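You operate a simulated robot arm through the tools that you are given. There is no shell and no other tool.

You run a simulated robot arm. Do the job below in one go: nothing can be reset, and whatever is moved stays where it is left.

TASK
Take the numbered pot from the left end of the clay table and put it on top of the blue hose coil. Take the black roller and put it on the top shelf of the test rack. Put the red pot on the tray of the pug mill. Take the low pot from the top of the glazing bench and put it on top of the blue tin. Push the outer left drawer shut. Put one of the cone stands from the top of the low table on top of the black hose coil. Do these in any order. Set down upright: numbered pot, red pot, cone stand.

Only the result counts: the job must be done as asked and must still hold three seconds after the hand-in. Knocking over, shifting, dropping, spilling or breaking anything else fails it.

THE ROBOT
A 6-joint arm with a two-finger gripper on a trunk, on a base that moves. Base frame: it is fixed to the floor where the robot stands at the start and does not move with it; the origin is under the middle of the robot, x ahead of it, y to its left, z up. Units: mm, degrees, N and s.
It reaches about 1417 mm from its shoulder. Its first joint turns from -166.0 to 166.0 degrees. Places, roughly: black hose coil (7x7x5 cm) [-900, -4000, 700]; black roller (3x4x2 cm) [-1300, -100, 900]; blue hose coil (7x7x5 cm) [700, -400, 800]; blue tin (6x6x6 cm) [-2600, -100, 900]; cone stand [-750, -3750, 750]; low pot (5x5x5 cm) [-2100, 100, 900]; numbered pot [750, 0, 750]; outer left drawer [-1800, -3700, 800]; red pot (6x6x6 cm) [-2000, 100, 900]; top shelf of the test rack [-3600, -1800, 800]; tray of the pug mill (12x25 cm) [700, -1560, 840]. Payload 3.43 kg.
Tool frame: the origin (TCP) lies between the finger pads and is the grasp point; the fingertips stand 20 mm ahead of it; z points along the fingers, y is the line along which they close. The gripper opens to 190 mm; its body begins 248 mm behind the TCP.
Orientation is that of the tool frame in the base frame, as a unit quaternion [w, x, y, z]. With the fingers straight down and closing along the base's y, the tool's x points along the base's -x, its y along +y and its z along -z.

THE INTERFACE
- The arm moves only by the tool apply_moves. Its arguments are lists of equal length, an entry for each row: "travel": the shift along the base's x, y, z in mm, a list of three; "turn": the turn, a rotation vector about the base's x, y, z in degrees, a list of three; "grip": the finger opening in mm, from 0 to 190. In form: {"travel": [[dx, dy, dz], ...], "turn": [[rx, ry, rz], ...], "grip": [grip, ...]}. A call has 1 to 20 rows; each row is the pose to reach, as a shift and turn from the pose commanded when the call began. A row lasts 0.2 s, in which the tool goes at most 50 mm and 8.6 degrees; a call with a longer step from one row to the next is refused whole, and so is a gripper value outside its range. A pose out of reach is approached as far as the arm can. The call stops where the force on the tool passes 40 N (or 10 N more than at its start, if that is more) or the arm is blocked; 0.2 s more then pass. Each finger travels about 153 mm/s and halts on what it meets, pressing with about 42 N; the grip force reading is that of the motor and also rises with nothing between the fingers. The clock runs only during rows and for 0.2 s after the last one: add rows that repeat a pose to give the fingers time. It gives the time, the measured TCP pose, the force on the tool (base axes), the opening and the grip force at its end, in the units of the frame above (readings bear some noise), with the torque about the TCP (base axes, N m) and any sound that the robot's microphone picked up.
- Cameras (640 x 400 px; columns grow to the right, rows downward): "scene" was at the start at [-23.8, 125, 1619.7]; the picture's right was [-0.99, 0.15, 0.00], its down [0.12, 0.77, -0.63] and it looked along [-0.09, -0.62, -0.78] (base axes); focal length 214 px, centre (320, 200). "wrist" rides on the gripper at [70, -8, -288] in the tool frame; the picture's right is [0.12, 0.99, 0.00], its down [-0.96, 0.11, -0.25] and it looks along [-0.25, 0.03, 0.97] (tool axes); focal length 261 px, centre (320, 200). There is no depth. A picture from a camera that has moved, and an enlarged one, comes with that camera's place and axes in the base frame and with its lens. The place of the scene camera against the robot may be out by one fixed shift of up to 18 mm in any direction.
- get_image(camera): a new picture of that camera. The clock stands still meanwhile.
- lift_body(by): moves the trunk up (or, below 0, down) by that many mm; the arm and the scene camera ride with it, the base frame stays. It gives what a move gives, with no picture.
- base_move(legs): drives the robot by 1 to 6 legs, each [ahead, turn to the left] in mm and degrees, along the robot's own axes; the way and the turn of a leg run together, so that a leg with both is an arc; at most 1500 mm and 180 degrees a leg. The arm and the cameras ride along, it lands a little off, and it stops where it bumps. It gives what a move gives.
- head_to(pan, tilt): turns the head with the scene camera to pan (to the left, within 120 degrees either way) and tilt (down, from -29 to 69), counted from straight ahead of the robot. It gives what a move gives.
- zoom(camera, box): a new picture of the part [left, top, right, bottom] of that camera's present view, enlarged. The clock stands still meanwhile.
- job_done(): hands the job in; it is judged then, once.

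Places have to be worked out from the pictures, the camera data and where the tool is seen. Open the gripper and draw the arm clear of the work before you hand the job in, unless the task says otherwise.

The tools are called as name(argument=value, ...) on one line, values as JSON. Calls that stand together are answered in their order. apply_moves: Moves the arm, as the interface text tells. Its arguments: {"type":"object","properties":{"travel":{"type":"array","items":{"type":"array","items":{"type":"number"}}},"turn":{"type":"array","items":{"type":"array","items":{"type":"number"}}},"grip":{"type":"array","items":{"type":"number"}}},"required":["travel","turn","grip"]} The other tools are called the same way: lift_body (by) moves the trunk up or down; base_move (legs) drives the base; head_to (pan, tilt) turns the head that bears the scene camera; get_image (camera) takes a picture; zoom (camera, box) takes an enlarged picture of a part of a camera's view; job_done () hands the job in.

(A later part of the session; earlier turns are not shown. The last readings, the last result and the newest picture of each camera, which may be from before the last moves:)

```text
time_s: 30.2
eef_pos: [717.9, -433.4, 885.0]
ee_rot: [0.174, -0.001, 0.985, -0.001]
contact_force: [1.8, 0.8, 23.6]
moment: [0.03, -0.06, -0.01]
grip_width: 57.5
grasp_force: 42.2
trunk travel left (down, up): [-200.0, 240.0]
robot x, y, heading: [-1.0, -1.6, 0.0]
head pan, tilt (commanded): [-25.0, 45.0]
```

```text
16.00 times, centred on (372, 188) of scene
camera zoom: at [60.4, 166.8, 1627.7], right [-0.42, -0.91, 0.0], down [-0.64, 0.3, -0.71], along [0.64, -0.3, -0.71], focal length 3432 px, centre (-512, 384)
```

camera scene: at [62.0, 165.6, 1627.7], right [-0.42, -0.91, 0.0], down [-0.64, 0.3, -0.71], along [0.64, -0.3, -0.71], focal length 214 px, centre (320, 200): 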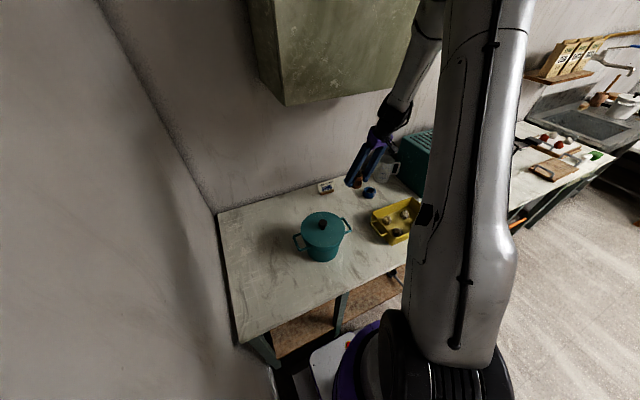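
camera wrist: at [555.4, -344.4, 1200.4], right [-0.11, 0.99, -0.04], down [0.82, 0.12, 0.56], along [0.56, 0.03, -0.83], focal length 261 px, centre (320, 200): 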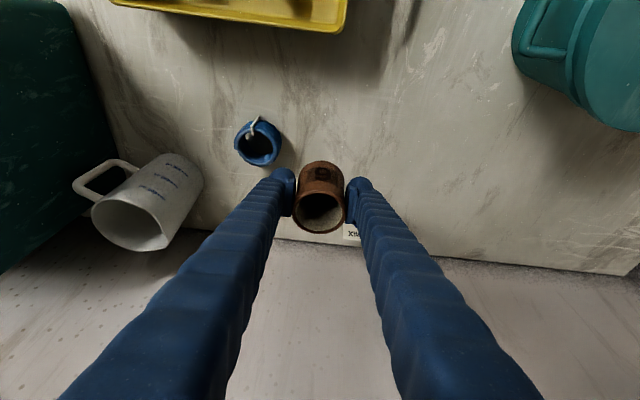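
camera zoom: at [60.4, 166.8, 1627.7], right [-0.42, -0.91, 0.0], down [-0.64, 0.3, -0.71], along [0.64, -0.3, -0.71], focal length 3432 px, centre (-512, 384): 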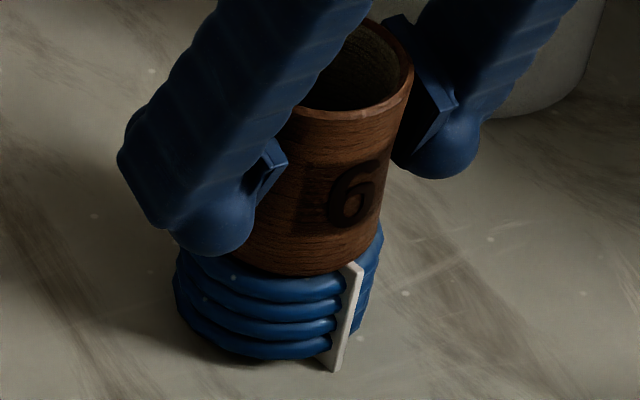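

Contact: 23.6 N. I ease up 1.5 mm and open the fingers gently.

apply_moves(travel=[[0, 0, 1.5], [0, 0, 1.5], [0, 0, 1.5], [0, 0, 1.5], [0, 0, 1.5]], turn=[[0, 0, 0], [0, 0, 0], [0, 0, 0], [0, 0, 0], [0, 0, 0]], grip=[45, 57, 62, 72, 82])

zoom(camera="scene", box=[352, 176, 392, 201])

zoom(camera="wrist", box=[256, 130, 384, 210])

```text
time_s: 31.4
eef_pos: [717.2, -433.4, 883.6]
ee_rot: [0.173, 0.0, 0.985, 0.0]
contact_force: [-0.2, -0.2, -0.8]
moment: [-0.02, -0.02, -0.02]
grip_width: 82.2
grasp_force: 0.0
trunk travel left (down, up): [-200.0, 240.0]
robot x, y, heading: [-0.4, -0.5, 0.1]
head pan, tilt (commanded): [-25.0, 45.0]
```

```text
16.00 times, centred on (372, 188) of scene
camera zoom: at [62.2, 165.9, 1627.6], right [-0.42, -0.91, 0.0], down [-0.64, 0.3, -0.71], along [0.64, -0.3, -0.71], focal length 3432 px, centre (-512, 384)
```

zoom: 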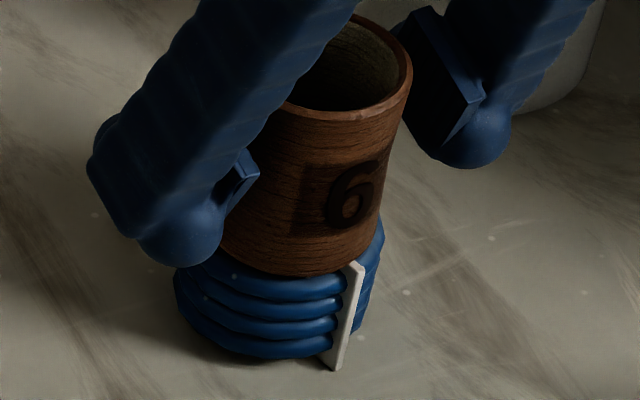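

```text
5.00 times, centred on (320, 170) of wrist
camera zoom: at [553.4, -442.6, 1131.9], right [-0.11, 0.99, -0.04], down [0.82, 0.12, 0.56], along [0.56, 0.03, -0.83], focal length 1303 px, centre (320, 350)
```

zoom: 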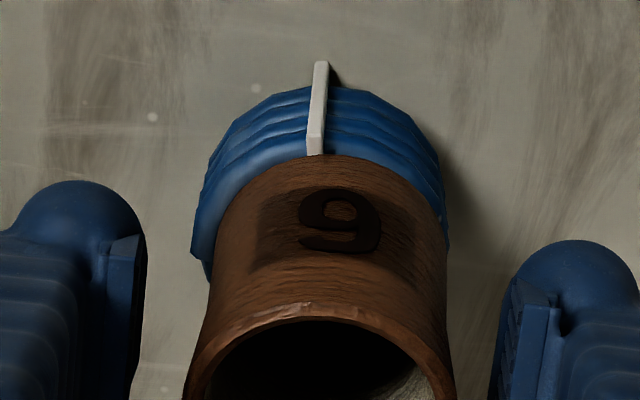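

The pot stands on the coil, upright. I draw the tool back up along its axis and recheck.

apply_moves(travel=[[-8, 0, 22], [-17, 0, 47], [-34, 0, 94], [-51, 0, 140], [-51, 0, 140]], turn=[[0, 0, 0], [0, 0, 0], [0, 0, 0], [0, 0, 0], [0, 0, 0]], grip=[86, 90, 90, 90, 90])

zoom(camera="scene", box=[352, 176, 392, 201])

get_image(camera="wrist")

```text
time_s: 32.6
eef_pos: [666.3, -434.4, 1023.3]
ee_rot: [0.173, -0.001, 0.985, 0.0]
contact_force: [0.6, -0.2, -0.1]
moment: [-0.04, 0.02, -0.01]
grip_width: 90.1
grasp_force: 0.0
trunk travel left (down, up): [-200.0, 240.0]
robot x, y, heading: [2.0, -1.7, -0.1]
head pan, tilt (commanded): [-25.0, 45.0]
```

```text
16.00 times, centred on (372, 188) of scene
camera zoom: at [62.5, 166.4, 1627.5], right [-0.42, -0.91, 0.0], down [-0.64, 0.3, -0.71], along [0.64, -0.3, -0.71], focal length 3432 px, centre (-512, 384)
```

zoom: 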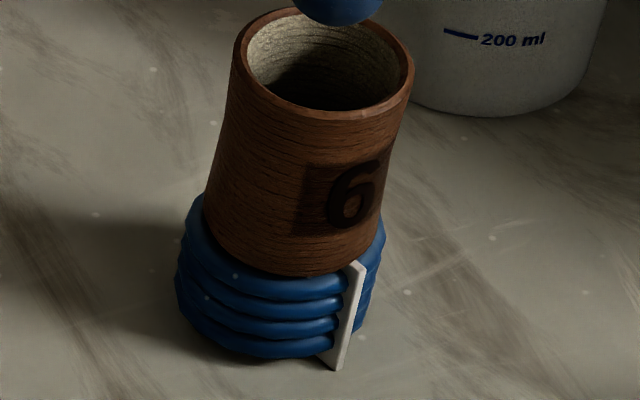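

```text
taken
camera wrist: at [502.6, -442.9, 1270.4], right [-0.11, 0.99, -0.04], down [0.82, 0.12, 0.56], along [0.56, 0.03, -0.83], focal length 261 px, centre (320, 200)
```

wrist: 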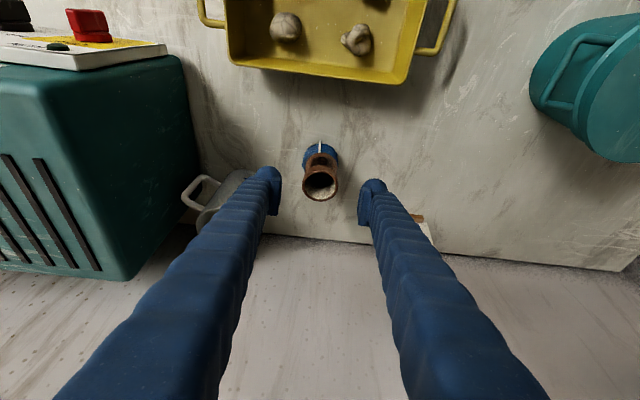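

The numbered pot stands well on the blue coil. Next I bring the arm to a compact pose at the robot's right and then back out of the corner toward the glazing bench.

apply_moves(travel=[[-30, 0, 20], [-70, -5, 50], [-110, -15, 80], [-155, -25, 93], [-200, -35, 93], [-245, -50, 93], [-290, -65, 93], [-335, -80, 93], [-366, -90, 93], [-366, -90, 93]], turn=[[0, 0, 0], [0, 0, 0], [0, 5, 0], [0, 10, 0], [0, 15, 0], [0, 20, 0], [0, 20, 0], [0, 20, 0], [0, 20, 0], [0, 20, 0]], grip=[90, 90, 90, 90, 90, 90, 90, 90, 90, 90])

head_to(pan=-55, tilt=35)

get_image(camera="scene")

get_image(camera="wrist")

```text
refused: row 2 steps farther than a row can; nothing moved
```

```text
time_s: 33.6
eef_pos: [666.4, -433.6, 1023.0]
ee_rot: [0.174, -0.001, 0.985, 0.0]
contact_force: [0.4, 0.1, -1.1]
moment: [0.01, 0.02, 0.02]
grip_width: 90.4
grasp_force: 0.1
trunk travel left (down, up): [-200.0, 240.0]
robot x, y, heading: [-1.1, -0.3, 0.2]
head pan, tilt (commanded): [-55.0, 35.0]
```

```text
taken
camera scene: at [38.9, 128.3, 1642.4], right [-0.82, -0.57, 0.0], down [-0.33, 0.47, -0.82], along [0.47, -0.67, -0.57], focal length 214 px, centre (320, 200)
```

scene: 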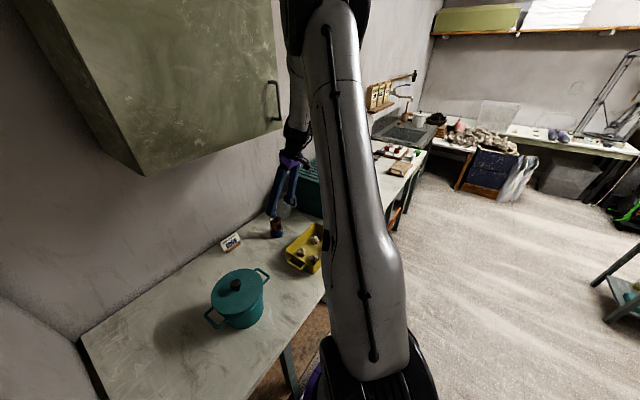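

```text
taken
camera wrist: at [502.4, -443.2, 1270.5], right [-0.11, 0.99, -0.04], down [0.82, 0.12, 0.56], along [0.56, 0.03, -0.83], focal length 261 px, centre (320, 200)
```

wrist: 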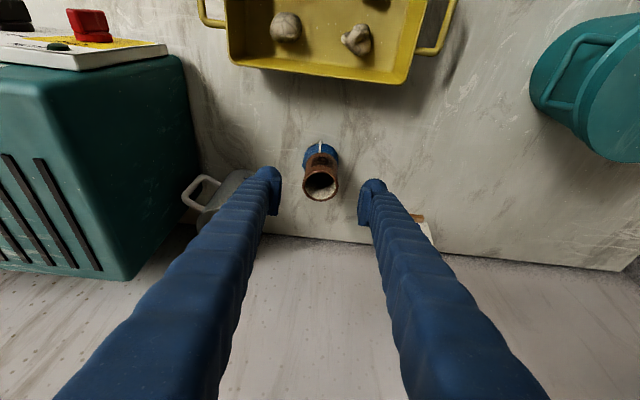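

The second step was a hair too long; I resend with shorter steps.

apply_moves(travel=[[-30, 0, 20], [-65, -5, 45], [-100, -12, 70], [-140, -22, 88], [-183, -32, 93], [-226, -45, 93], [-269, -58, 93], [-312, -72, 93], [-350, -85, 93], [-366, -90, 93], [-366, -90, 93]], turn=[[0, 0, 0], [0, 0, 0], [0, 5, 0], [0, 10, 0], [0, 15, 0], [0, 20, 0], [0, 20, 0], [0, 20, 0], [0, 20, 0], [0, 20, 0], [0, 20, 0]], grip=[90, 90, 90, 90, 90, 90, 90, 90, 90, 90, 90])

get_image(camera="wrist")

get_image(camera="scene")

```text
time_s: 36.0
eef_pos: [297.8, -523.4, 1117.5]
ee_rot: [0.0, -0.001, 1.0, 0.0]
contact_force: [0.5, 0.2, 0.4]
moment: [-0.05, 0.0, -0.01]
grip_width: 90.0
grasp_force: 0.0
trunk travel left (down, up): [-200.0, 240.0]
robot x, y, heading: [1.3, -2.7, -0.1]
head pan, tilt (commanded): [-55.0, 35.0]
```

```text
taken
camera wrist: at [228.3, -533.5, 1407.0], right [-0.12, 0.99, 0.0], down [0.96, 0.12, 0.25], along [0.25, 0.03, -0.97], focal length 261 px, centre (320, 200)
```

wrist: 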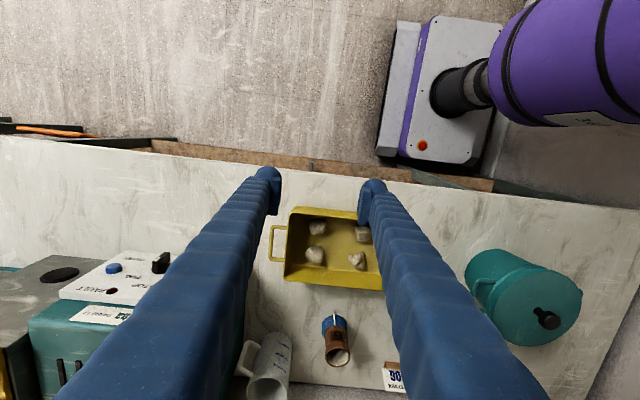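

```text
taken
camera scene: at [38.4, 128.4, 1642.4], right [-0.82, -0.57, 0.0], down [-0.33, 0.47, -0.82], along [0.47, -0.67, -0.57], focal length 214 px, centre (320, 200)
```

scene: 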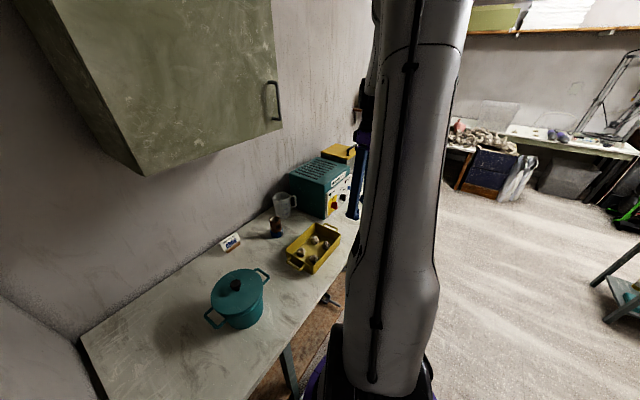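

The arm is compact now. I back out with a gentle arc to the right-rear, keeping clear of the left wall.

base_move(legs=[[-500, 10], [-350, 20]])

head_to(pan=90, tilt=30)

get_image(camera="scene")

```text
time_s: 42.3
eef_pos: [-298.4, -465.9, 1117.9]
ee_rot: [0.001, -0.262, 0.965, 0.001]
contact_force: [-1.0, -0.1, 0.0]
moment: [0.02, -0.17, 0.02]
grip_width: 90.1
grasp_force: 0.1
trunk travel left (down, up): [-200.0, 240.0]
robot x, y, heading: [-817.0, -169.4, 30.5]
head pan, tilt (commanded): [-55.0, 35.0]
```

```text
time_s: 44.6
eef_pos: [-297.7, -465.6, 1118.6]
ee_rot: [0.0, -0.262, 0.965, -0.001]
contact_force: [0.2, -0.3, 0.4]
moment: [0.03, -0.02, 0.03]
grip_width: 90.3
grasp_force: 0.1
trunk travel left (down, up): [-200.0, 240.0]
robot x, y, heading: [-815.6, -167.7, 30.6]
head pan, tilt (commanded): [90.0, 30.0]
```

```text
taken
camera scene: at [-979.1, 73.8, 1650.3], right [0.86, 0.51, 0.0], down [0.25, -0.43, -0.87], along [-0.44, 0.75, -0.5], focal length 214 px, centre (320, 200)
```

scene: 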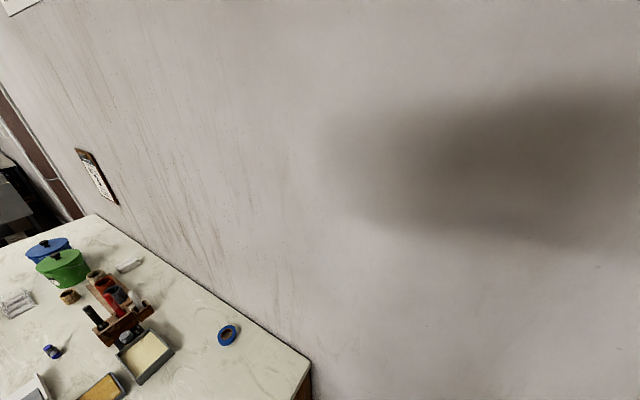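

The bench end (x≈-1120) is close behind, so rather than back further I swing forward and right in three arcs to end at about (-477, -717) heading 180°.

base_move(legs=[[300, -40], [500, -80], [393, -90]])

head_to(pan=-40, tilt=30)

get_image(camera="scene")

head_to(pan=10, tilt=15)

get_image(camera="scene")

```text
time_s: 52.7
eef_pos: [-728.5, -786.4, 1120.9]
ee_rot: [-0.001, 0.688, 0.726, -0.001]
contact_force: [1.0, 0.5, 0.5]
moment: [0.14, 0.46, 0.0]
grip_width: 90.0
grasp_force: 0.1
trunk travel left (down, up): [-200.0, 240.0]
robot x, y, heading: [-164.8, -456.5, -89.3]
head pan, tilt (commanded): [90.0, 30.0]
stopped in leg 2: the robot was blocked; the commanded pose is now the measured one
```

```text
time_s: 54.8
eef_pos: [-730.8, -785.3, 1119.7]
ee_rot: [0.0, 0.688, 0.725, 0.0]
contact_force: [0.6, -0.1, -0.2]
moment: [-0.02, 0.02, 0.01]
grip_width: 89.9
grasp_force: 0.0
trunk travel left (down, up): [-200.0, 240.0]
robot x, y, heading: [-168.3, -454.7, -89.3]
head pan, tilt (commanded): [-40.0, 30.0]
```

```text
taken
camera scene: at [-6.4, -512.4, 1650.2], right [-0.78, 0.63, 0.0], down [0.32, 0.39, -0.87], along [-0.55, -0.67, -0.5], focal length 214 px, centre (320, 200)
```

scene: 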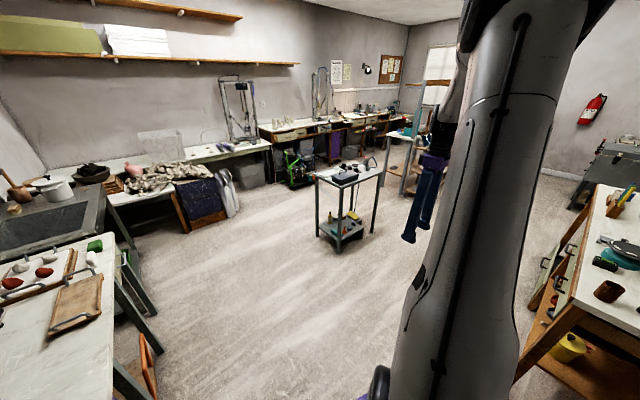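

```text
time_s: 56.0
eef_pos: [-730.6, -784.2, 1120.6]
ee_rot: [0.0, 0.688, 0.725, -0.001]
contact_force: [-0.3, -0.9, 0.8]
moment: [0.0, 0.0, -0.02]
grip_width: 90.0
grasp_force: 0.1
trunk travel left (down, up): [-200.0, 240.0]
robot x, y, heading: [-167.1, -458.6, -89.4]
head pan, tilt (commanded): [10.0, 15.0]
```

```text
taken
camera scene: at [68.2, -534.1, 1674.4], right [-0.98, -0.19, 0.0], down [-0.05, 0.25, -0.97], along [0.18, -0.95, -0.26], focal length 214 px, centre (320, 200)
```

scene: 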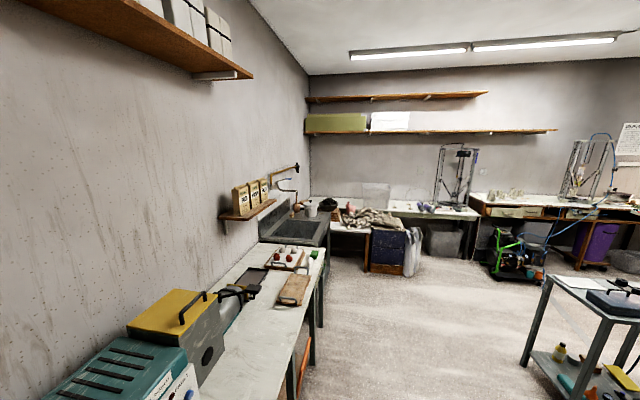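

The base stopped at the end of leg 2, at (-168, -457) heading -89. I look down around the base to see what it touched.

head_to(pan=60, tilt=60)

get_image(camera="scene")

head_to(pan=115, tilt=60)

get_image(camera="scene")

get_image(camera="wrist")

```text
time_s: 57.2
eef_pos: [-731.2, -784.7, 1122.1]
ee_rot: [-0.001, 0.689, 0.725, -0.001]
contact_force: [0.1, -0.4, 0.3]
moment: [-0.06, -0.03, 0.01]
grip_width: 90.0
grasp_force: 0.1
trunk travel left (down, up): [-200.0, 240.0]
robot x, y, heading: [-165.3, -455.7, -89.0]
head pan, tilt (commanded): [60.0, 60.0]
```

```text
taken
camera scene: at [109.0, -474.8, 1608.2], right [-0.49, -0.87, 0.0], down [-0.76, 0.42, -0.5], along [0.44, -0.24, -0.87], focal length 214 px, centre (320, 200)
```

scene: 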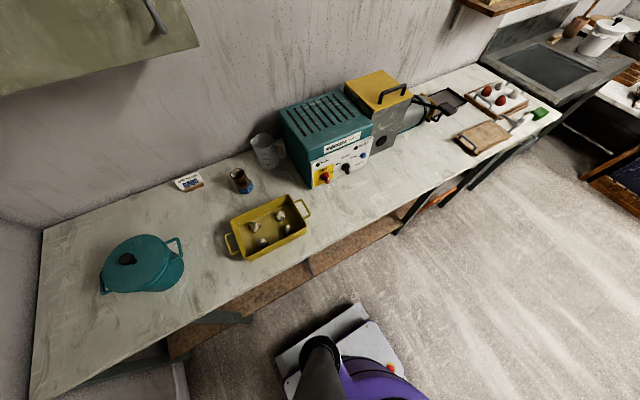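

```text
time_s: 58.4
eef_pos: [-731.0, -784.7, 1119.9]
ee_rot: [-0.001, 0.688, 0.725, -0.001]
contact_force: [0.5, -0.3, -0.4]
moment: [-0.01, 0.02, -0.01]
grip_width: 90.1
grasp_force: 0.1
trunk travel left (down, up): [-200.0, 240.0]
robot x, y, heading: [-165.1, -457.1, -89.1]
head pan, tilt (commanded): [115.0, 60.0]
```

```text
taken
camera scene: at [110.8, -413.3, 1608.2], right [0.43, -0.9, 0.0], down [-0.78, -0.38, -0.5], along [0.45, 0.22, -0.87], focal length 214 px, centre (320, 200)
```

scene: 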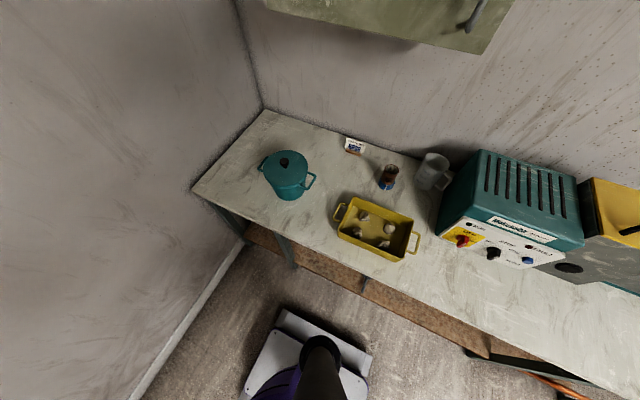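

```text
taken
camera wrist: at [-742.1, -715.6, 1409.4], right [0.99, 0.17, 0.0], down [0.17, -0.95, 0.25], along [0.04, -0.24, -0.97], focal length 261 px, centre (320, 200)
```

wrist: 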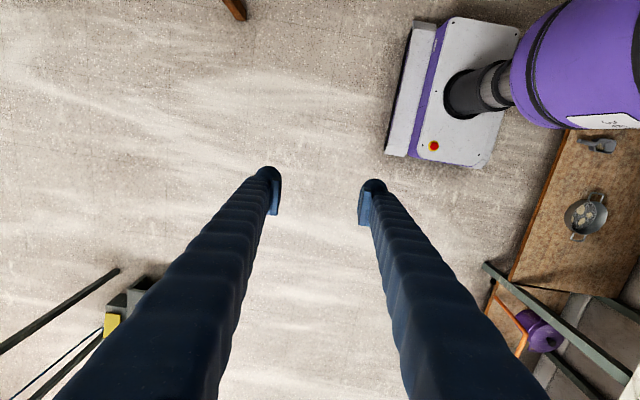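

Nothing obvious touches the base (its left side seems at x≈100, the table shelf at x≈330). I try the remaining right-hand arc, which leads away from the table.

base_move(legs=[[100, -20]])

get_image(camera="wrist")

```text
time_s: 60.4
eef_pos: [-823.6, -664.8, 1120.9]
ee_rot: [-0.001, 0.805, 0.594, -0.001]
contact_force: [0.3, -0.6, -0.3]
moment: [-0.02, -0.01, 0.03]
grip_width: 90.2
grasp_force: 0.1
trunk travel left (down, up): [-200.0, 240.0]
robot x, y, heading: [-168.8, -558.6, -109.4]
head pan, tilt (commanded): [115.0, 60.0]
```

```text
taken
camera wrist: at [-810.6, -595.3, 1409.6], right [0.98, -0.18, 0.0], down [-0.17, -0.95, 0.25], along [-0.05, -0.24, -0.97], focal length 261 px, centre (320, 200)
```

wrist: 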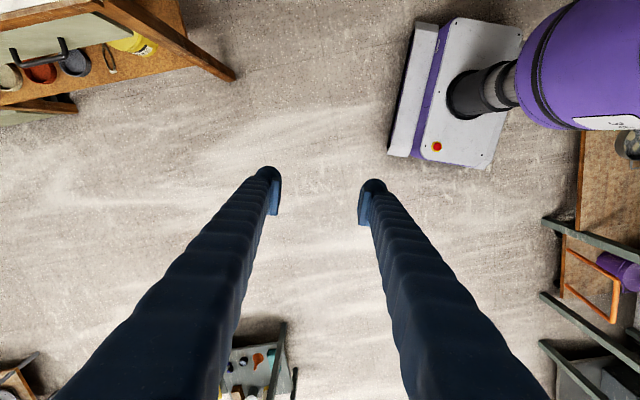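

Free again. I finish the arc to heading 180° in front of the bench.

base_move(legs=[[296, -70.6]])

head_to(pan=-30, tilt=30)

get_image(camera="scene")

head_to(pan=0, tilt=20)

get_image(camera="scene")

```text
time_s: 65.5
eef_pos: [-703.0, -126.9, 1120.6]
ee_rot: [-0.001, 1.0, 0.006, 0.0]
contact_force: [0.0, 0.1, 0.4]
moment: [0.04, -0.06, 0.0]
grip_width: 90.2
grasp_force: 0.1
trunk travel left (down, up): [-200.0, 240.0]
robot x, y, heading: [-398.1, -754.9, 179.5]
head pan, tilt (commanded): [115.0, 60.0]
```

```text
time_s: 67.8
eef_pos: [-702.1, -126.4, 1122.1]
ee_rot: [-0.001, 1.0, 0.006, 0.0]
contact_force: [-0.2, 0.3, 0.4]
moment: [-0.02, 0.02, -0.03]
grip_width: 90.2
grasp_force: 0.1
trunk travel left (down, up): [-200.0, 240.0]
robot x, y, heading: [-399.0, -756.1, 179.1]
head pan, tilt (commanded): [-30.0, 30.0]
```

```text
taken
camera scene: at [-453.2, -928.2, 1650.2], right [0.51, 0.86, 0.0], down [0.43, -0.26, -0.87], along [-0.74, 0.44, -0.5], focal length 214 px, centre (320, 200)
```

scene: 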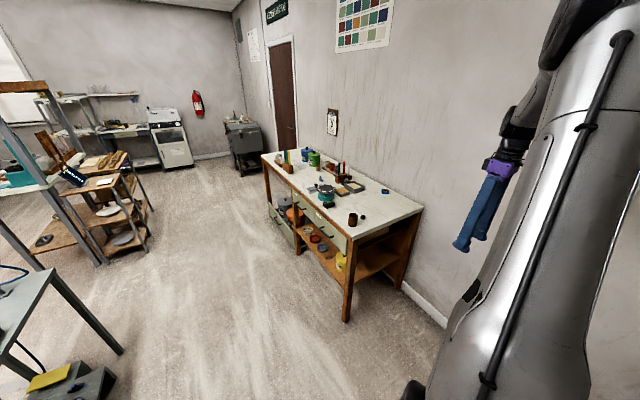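

```text
time_s: 68.8
eef_pos: [-702.4, -127.1, 1122.4]
ee_rot: [0.0, 1.0, 0.007, 0.0]
contact_force: [0.9, 0.4, 0.3]
moment: [-0.01, 0.0, -0.02]
grip_width: 90.3
grasp_force: 0.1
trunk travel left (down, up): [-200.0, 240.0]
robot x, y, heading: [-397.9, -753.7, 179.2]
head pan, tilt (commanded): [0.0, 20.0]
```

```text
taken
camera scene: at [-468.6, -973.0, 1666.3], right [0.01, 1.0, 0.0], down [0.34, -0.01, -0.94], along [-0.94, 0.01, -0.34], focal length 214 px, centre (320, 200)
```

scene: 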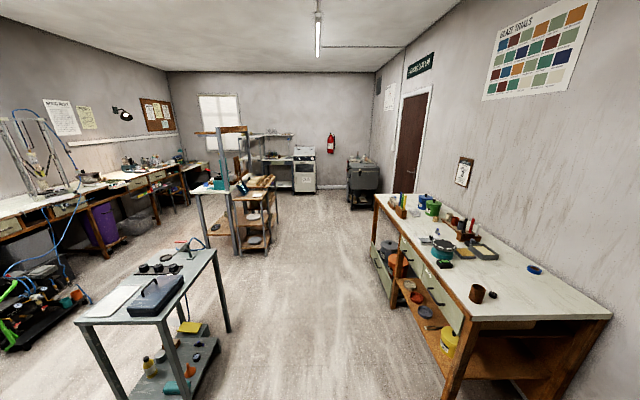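

The bench with its pots is in view: brown cup and black roller near its end, sticks in a holder, green and blue tins. I pull the tool closer to the body and higher so it clears the bench items while driving.

apply_moves(travel=[[-7, -36, 20], [-14, -72, 40], [-21, -108, 60], [-28, -144, 80], [-35, -180, 100], [-42, -216, 120], [-46, -248, 138], [-46, -248, 138]], turn=[[0, 0, 0], [0, 0, 0], [0, 0, 0], [0, 0, 0], [0, 0, 0], [0, 0, 0], [0, 0, 0], [0, 0, 0]], grip=[90, 90, 90, 90, 90, 90, 90, 90])

zoom(camera="scene", box=[360, 170, 560, 295])

```text
time_s: 70.6
eef_pos: [-747.7, -373.6, 1259.9]
ee_rot: [-0.001, 1.0, 0.006, 0.0]
contact_force: [-0.5, -0.5, 0.2]
moment: [0.06, -0.01, -0.04]
grip_width: 90.3
grasp_force: 0.0
trunk travel left (down, up): [-200.0, 240.0]
robot x, y, heading: [-393.3, -755.3, 179.3]
head pan, tilt (commanded): [0.0, 20.0]
```

```text
3.20 times, centred on (460, 232) of scene
camera zoom: at [-468.9, -973.8, 1666.2], right [0.01, 1.0, 0.0], down [0.34, 0.0, -0.94], along [-0.94, 0.01, -0.34], focal length 686 px, centre (-128, 96)
```

zoom: 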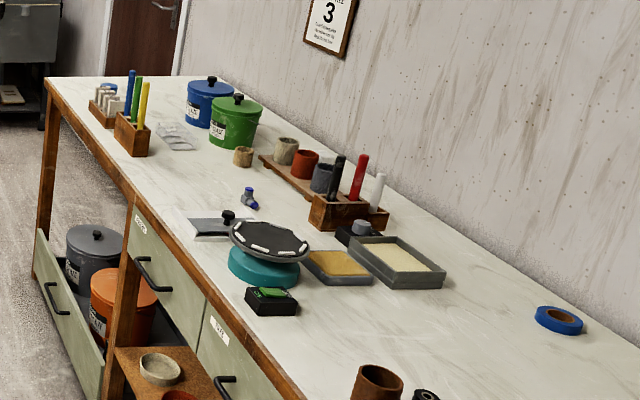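

Red pot sits in a row of pots on a board, the low pot is the small tan one, and a bench drawer stands open below. I zoom to judge how far that drawer protrudes before driving past.

zoom(camera="scene", box=[360, 190, 480, 390])

zoom(camera="scene", box=[370, 180, 450, 230])

zoom(camera="scene", box=[430, 200, 510, 250])

```text
2.00 times, centred on (420, 290) of scene
camera zoom: at [-468.9, -973.8, 1666.2], right [0.01, 1.0, 0.0], down [0.34, 0.0, -0.94], along [-0.94, 0.01, -0.34], focal length 429 px, centre (120, 20)
```

zoom: 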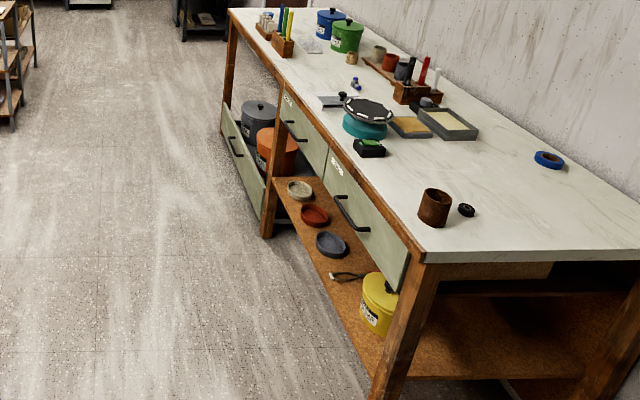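

```text
8.00 times, centred on (410, 205) of scene
camera zoom: at [-468.9, -973.8, 1666.2], right [0.01, 1.0, 0.0], down [0.34, 0.0, -0.94], along [-0.94, 0.01, -0.34], focal length 1716 px, centre (-400, 160)
```

zoom: 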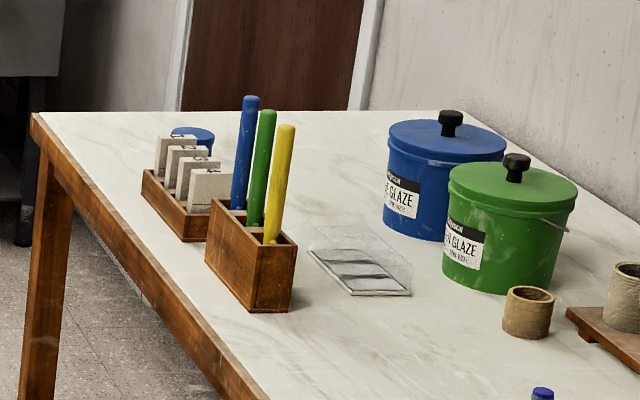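

```text
8.00 times, centred on (470, 225) of scene
camera zoom: at [-468.9, -973.8, 1666.2], right [0.01, 1.0, 0.0], down [0.34, 0.0, -0.94], along [-0.94, 0.01, -0.34], focal length 1716 px, centre (-880, 0)
```

zoom: 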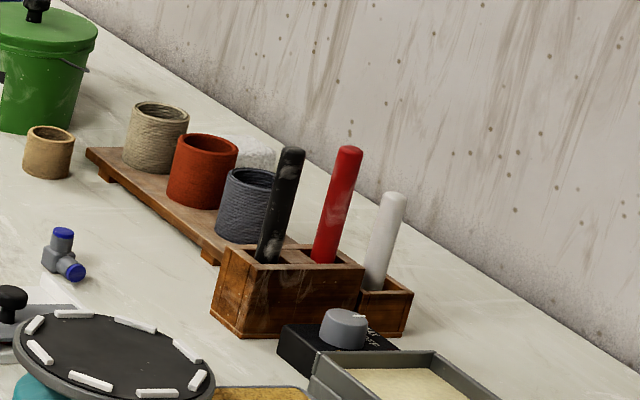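

The drawer sticks out only slightly, so driving along y≈-750 is clear. From these views: low pot ≈(-2083, 10), red pot ≈(-1978, 103) in a row along x, small blue tin ≈(-2550, -188) behind a tile holder. I drive forward to x≈-2150.

base_move(legs=[[1000, 0], [757, 0]])

head_to(pan=-90, tilt=40)

get_image(camera="scene")

get_image(camera="wrist")

```text
time_s: 82.7
eef_pos: [-2507.0, -329.9, 1260.3]
ee_rot: [-0.001, 1.0, 0.001, 0.0]
contact_force: [-0.1, 0.6, 0.0]
moment: [0.02, -0.02, 0.0]
grip_width: 89.8
grasp_force: 0.0
trunk travel left (down, up): [-200.0, 240.0]
robot x, y, heading: [-2158.9, -712.1, 178.7]
head pan, tilt (commanded): [0.0, 20.0]
```

```text
time_s: 84.3
eef_pos: [-2506.3, -328.8, 1261.1]
ee_rot: [-0.001, 1.0, 0.001, -0.001]
contact_force: [-0.4, 0.7, -1.0]
moment: [0.04, 0.02, 0.03]
grip_width: 90.6
grasp_force: 0.2
trunk travel left (down, up): [-200.0, 240.0]
robot x, y, heading: [-2161.8, -713.5, 178.6]
head pan, tilt (commanded): [-90.0, 40.0]
```

```text
taken
camera scene: at [-2139.5, -849.7, 1634.9], right [1.0, -0.02, 0.0], down [-0.02, -0.64, -0.77], along [0.02, 0.77, -0.64], focal length 214 px, centre (320, 200)
```

scene: 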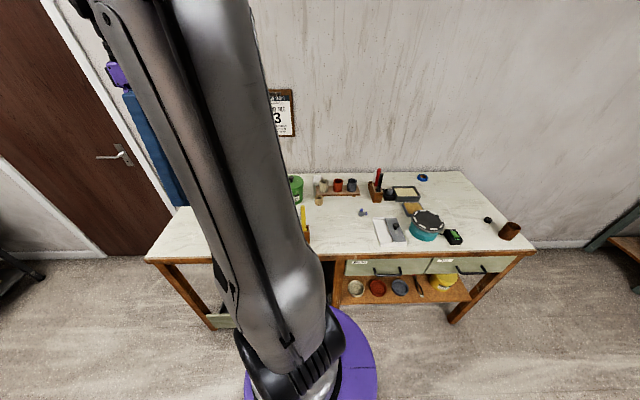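

```text
taken
camera wrist: at [-2436.3, -322.7, 1549.4], right [0.12, -0.99, 0.0], down [-0.96, -0.12, 0.25], along [-0.25, -0.03, -0.97], focal length 261 px, centre (320, 200)
```

wrist: 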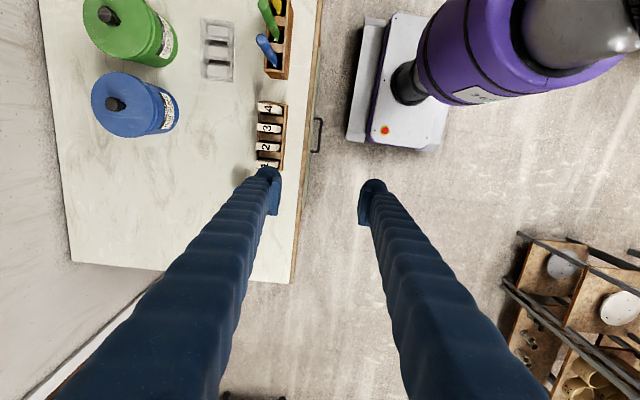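

I can see the tile holder and both big glaze tins from above; the small blue tin is hidden by a finger. I move the tool, high up, over toward the low pot and look with the gripper open.

apply_moves(travel=[[40, 27, 0], [80, 54, 0], [120, 81, 0], [160, 108, 0], [200, 135, 0], [240, 162, 0], [280, 189, 0], [320, 216, 0], [360, 243, 0], [400, 270, 0], [440, 297, 0], [480, 324, 0], [490, 338, -20], [490, 338, -60]], turn=[[0, 0, 0], [0, 0, 0], [0, 0, 0], [0, 0, 0], [0, 0, 0], [0, 0, 0], [0, 0, 0], [0, 0, 0], [0, 0, 0], [0, 0, 0], [0, 0, 0], [0, 0, 0], [0, 0, 0], [0, 0, 0]], grip=[90, 90, 90, 90, 120, 150, 190, 190, 190, 190, 190, 190, 190, 190])

get_image(camera="wrist")

get_image(camera="scene")

```text
time_s: 87.3
eef_pos: [-2016.7, 8.7, 1199.4]
ee_rot: [-0.001, 1.0, 0.001, 0.0]
contact_force: [-0.2, -0.6, -0.2]
moment: [0.02, 0.02, -0.01]
grip_width: 189.9
grasp_force: 0.0
trunk travel left (down, up): [-200.0, 240.0]
robot x, y, heading: [-2164.0, -716.2, 178.6]
head pan, tilt (commanded): [-90.0, 40.0]
```

```text
taken
camera wrist: at [-1945.9, 16.4, 1488.6], right [0.12, -0.99, 0.0], down [-0.96, -0.12, 0.25], along [-0.25, -0.03, -0.97], focal length 261 px, centre (320, 200)
```

wrist: 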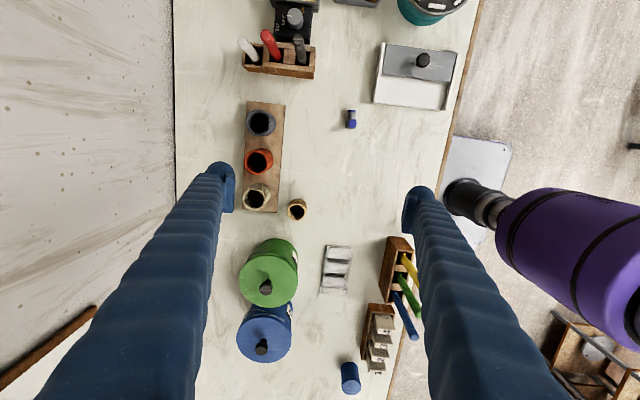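

```text
taken
camera scene: at [-2138.7, -849.5, 1634.9], right [1.0, -0.02, 0.0], down [-0.02, -0.64, -0.77], along [0.02, 0.77, -0.64], focal length 214 px, centre (320, 200)
```

scene: 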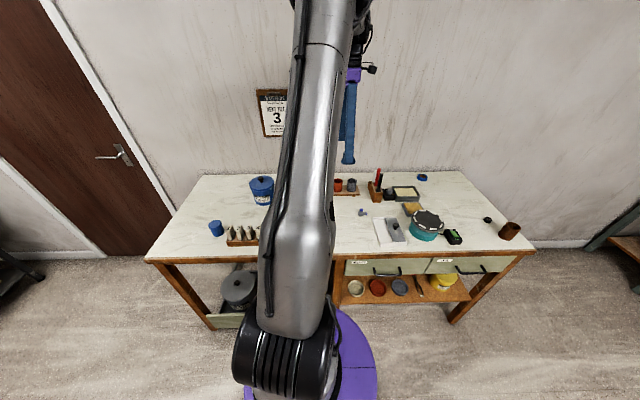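

Everything on the bench is visible now: low pot, red pot in its row, the blue tin at the far end. I zoom for exact pixels.

zoom(camera="wrist", box=[232, 90, 392, 190])

zoom(camera="wrist", box=[240, 165, 368, 245])

zoom(camera="wrist", box=[290, 300, 450, 400])

```text
4.00 times, centred on (312, 140) of wrist
camera zoom: at [-1945.9, 16.4, 1488.6], right [0.12, -0.99, 0.0], down [-0.96, -0.12, 0.25], along [-0.25, -0.03, -0.97], focal length 1043 px, centre (352, 440)
```

zoom: 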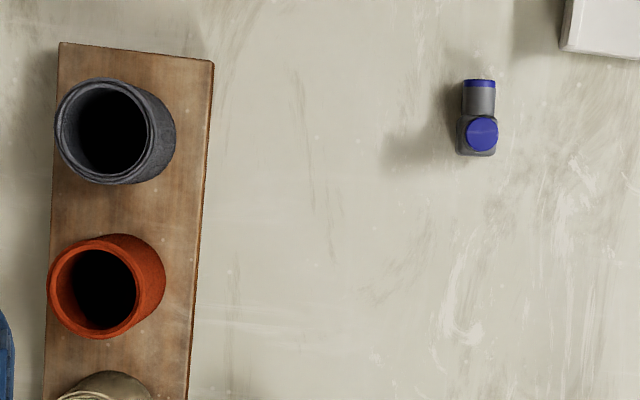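

```text
5.00 times, centred on (304, 205) of wrist
camera zoom: at [-1945.9, 16.4, 1488.6], right [0.12, -0.99, 0.0], down [-0.96, -0.12, 0.25], along [-0.25, -0.03, -0.97], focal length 1303 px, centre (400, 175)
```

zoom: 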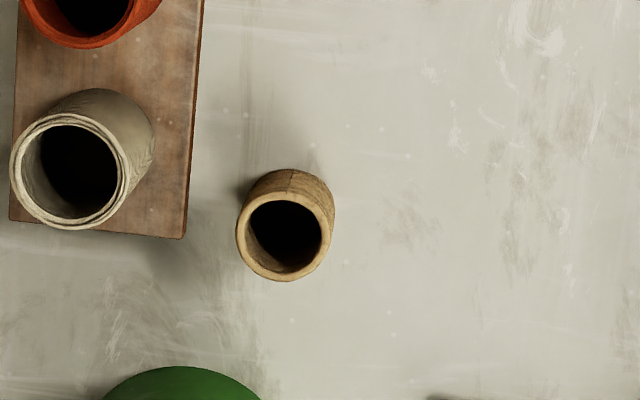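

```text
4.00 times, centred on (370, 350) of wrist
camera zoom: at [-1945.9, 16.4, 1488.6], right [0.12, -0.99, 0.0], down [-0.96, -0.12, 0.25], along [-0.25, -0.03, -0.97], focal length 1043 px, centre (120, -400)
```

zoom: 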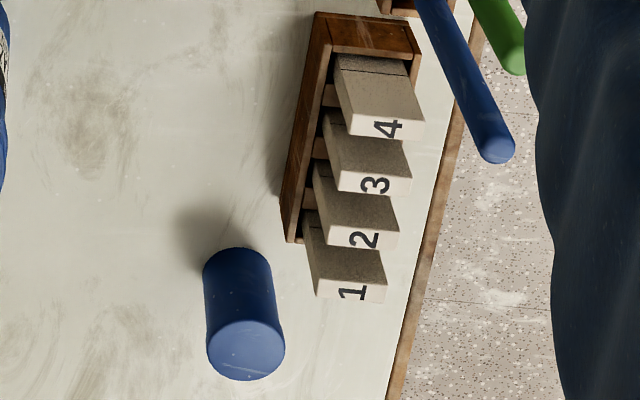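

The low pot stands close to the board's corner, so I will grip it along x instead of y: I turn the tool by -90° and move above it for a second view (parallax for its height).

apply_moves(travel=[[-10, -3, -4], [-20, -6, -8], [-30, -9, -12], [-40, -12, -16], [-50, -15, -20], [-60, -18, -25], [-70, -21, -30], [-80, -24, -35], [-85, -27, -40], [-90, -30, -45], [-93, -30, -50], [-93, -30, -50]], turn=[[0, 0, -8.2], [0, 0, -16.4], [0, 0, -24.6], [0, 0, -32.8], [0, 0, -41], [0, 0, -49.2], [0, 0, -57.4], [0, 0, -65.6], [0, 0, -73.8], [0, 0, -82], [0, 0, -90], [0, 0, -90]], grip=[190, 190, 190, 190, 190, 190, 190, 190, 190, 190, 190, 190])

get_image(camera="wrist")

zoom(camera="wrist", box=[256, 160, 384, 240])

```text
time_s: 90.0
eef_pos: [-2109.7, -22.3, 1150.8]
ee_rot: [0.001, -0.707, 0.707, 0.0]
contact_force: [-0.4, 0.0, 0.9]
moment: [-0.01, -0.02, 0.0]
grip_width: 189.9
grasp_force: 0.0
trunk travel left (down, up): [-200.0, 240.0]
robot x, y, heading: [-2160.7, -713.6, 178.5]
head pan, tilt (commanded): [-90.0, 40.0]
```

```text
taken
camera wrist: at [-2101.2, -93.3, 1439.2], right [-0.99, -0.12, 0.0], down [-0.12, 0.96, 0.25], along [-0.03, 0.25, -0.97], focal length 261 px, centre (320, 200)
```

wrist: 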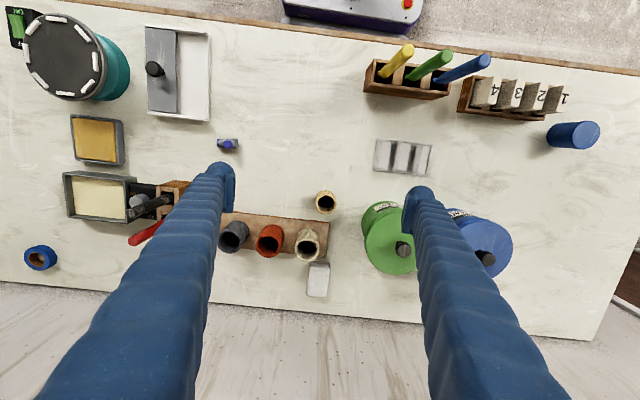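

```text
5.00 times, centred on (320, 200) of wrist
camera zoom: at [-2101.2, -93.3, 1439.2], right [-0.99, -0.12, 0.0], down [-0.12, 0.96, 0.25], along [-0.03, 0.25, -0.97], focal length 1303 px, centre (320, 200)
```

zoom: 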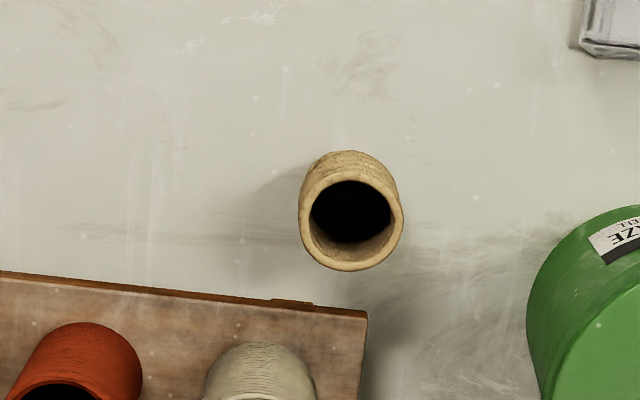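

Triangulated: low pot rim ≈(-2131, 49, 913), bench ≈862, blue tin top ≈(-2618, -154, 913). The green tin is close on the -x side and the board on the +y side, so I turn the tool another -52° so the fingers fit between them, narrow to 62 mm, and descend partway.

apply_moves(travel=[[-3, 10, 0], [-6, 20, 0], [-9, 30, 0], [-12, 40, 0], [-15, 50, 0], [-18, 60, 0], [-21, 71, 0], [-21, 71, -45], [-21, 71, -90], [-21, 71, -120], [-21, 71, -120]], turn=[[0, 0, -7.5], [0, 0, -15], [0, 0, -22.5], [0, 0, -30], [0, 0, -37.5], [0, 0, -45], [0, 0, -52], [0, 0, -52], [0, 0, -52], [0, 0, -52], [0, 0, -52]], grip=[150, 110, 62, 62, 62, 62, 62, 62, 62, 62, 62])

get_image(camera="wrist")

zoom(camera="wrist", box=[256, 140, 384, 220])

```text
time_s: 92.3
eef_pos: [-2130.6, 50.1, 1030.5]
ee_rot: [0.0, -0.327, 0.945, -0.001]
contact_force: [0.1, -0.2, 0.0]
moment: [-0.03, 0.0, 0.02]
grip_width: 62.0
grasp_force: 0.1
trunk travel left (down, up): [-200.0, 240.0]
robot x, y, heading: [-2162.7, -719.3, 178.6]
head pan, tilt (commanded): [-90.0, 40.0]
```

```text
taken
camera wrist: at [-2181.7, -0.7, 1319.2], right [-0.71, 0.71, 0.0], down [0.69, 0.68, 0.25], along [0.18, 0.17, -0.97], focal length 261 px, centre (320, 200)
```

wrist: 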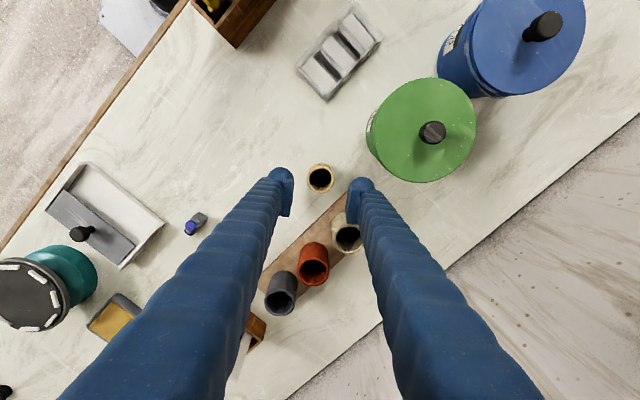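

```text
5.00 times, centred on (320, 180) of wrist
camera zoom: at [-2181.7, -0.7, 1319.2], right [-0.71, 0.71, 0.0], down [0.69, 0.68, 0.25], along [0.18, 0.17, -0.97], focal length 1303 px, centre (320, 300)
```

zoom: 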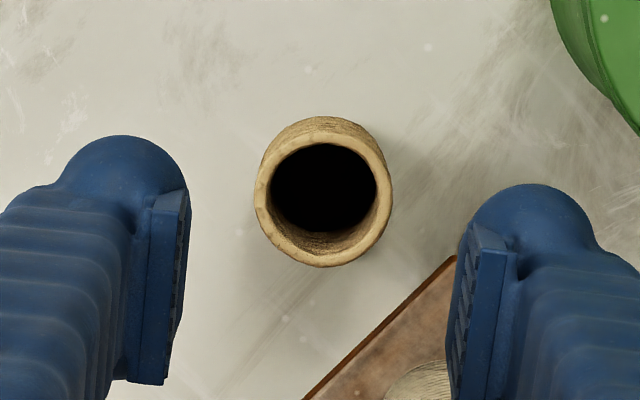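

The pot computes to (-2130, 48). The right finger would pass close to the board's corner, so I turn back by 12°, then descend to z≈896 and close.

apply_moves(travel=[[0, -1, 0], [0, -1.5, 0], [0, -1.5, -40], [0, -1.5, -80], [0, -1.5, -115], [0, -1.5, -134], [0, -1.5, -134]], turn=[[0, 0, 6], [0, 0, 12], [0, 0, 12], [0, 0, 12], [0, 0, 12], [0, 0, 12], [0, 0, 12]], grip=[62, 62, 62, 62, 62, 62, 62])

get_image(camera="wrist")

zoom(camera="wrist", box=[256, 140, 384, 220])

```text
time_s: 94.0
eef_pos: [-2129.6, 46.7, 899.2]
ee_rot: [0.0, -0.423, 0.906, -0.002]
contact_force: [0.2, 0.0, 0.1]
moment: [-0.05, 0.05, -0.01]
grip_width: 61.8
grasp_force: 0.0
trunk travel left (down, up): [-200.0, 240.0]
robot x, y, heading: [-2165.2, -714.1, 178.4]
head pan, tilt (commanded): [-90.0, 40.0]
```

```text
taken
camera wrist: at [-2170.3, -12.2, 1186.4], right [-0.84, 0.55, 0.0], down [0.53, 0.81, 0.25], along [0.14, 0.21, -0.97], focal length 261 px, centre (320, 200)
```

wrist: 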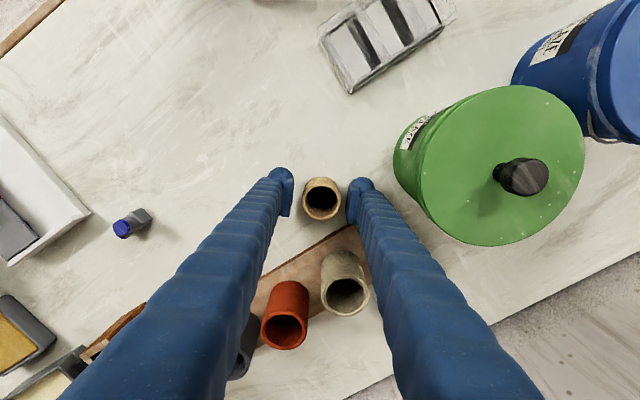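

```text
5.00 times, centred on (320, 180) of wrist
camera zoom: at [-2170.3, -12.2, 1186.4], right [-0.84, 0.55, 0.0], down [0.53, 0.81, 0.25], along [0.14, 0.21, -0.97], focal length 1303 px, centre (320, 300)
```

zoom: 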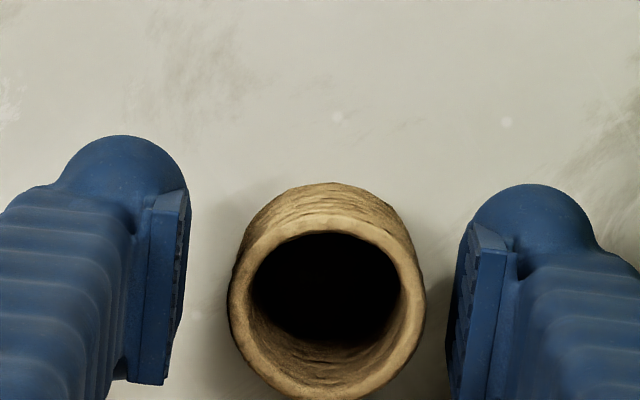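

The pot sits centred between the fingers. I close on it.

apply_moves(travel=[[0, 0, 0], [0, 0, 0], [0, 0, 0], [0, 0, 0]], turn=[[0, 0, 0], [0, 0, 0], [0, 0, 0], [0, 0, 0]], grip=[50, 40, 33, 33])

zoom(camera="wrist", box=[256, 140, 384, 220])

```text
time_s: 95.0
eef_pos: [-2131.5, 46.8, 897.8]
ee_rot: [0.0, -0.424, 0.906, -0.001]
contact_force: [0.5, -1.0, 1.7]
moment: [0.0, 0.0, 0.03]
grip_width: 44.5
grasp_force: 41.8
trunk travel left (down, up): [-200.0, 240.0]
robot x, y, heading: [-2163.3, -716.0, 178.6]
head pan, tilt (commanded): [-90.0, 40.0]
```

```text
5.00 times, centred on (320, 180) of wrist
camera zoom: at [-2170.2, -12.4, 1186.8], right [-0.84, 0.55, 0.0], down [0.53, 0.81, 0.25], along [0.14, 0.21, -0.97], focal length 1303 px, centre (320, 300)
```

zoom: 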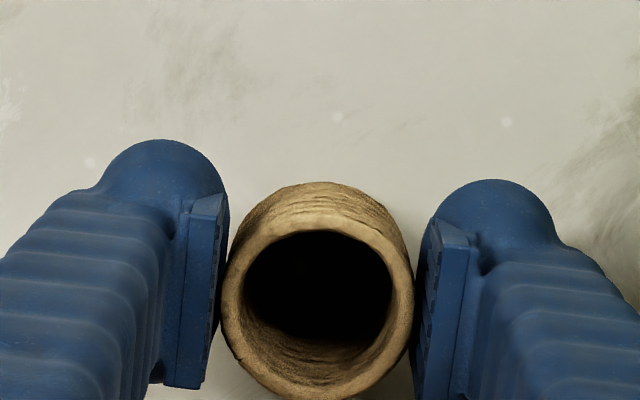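

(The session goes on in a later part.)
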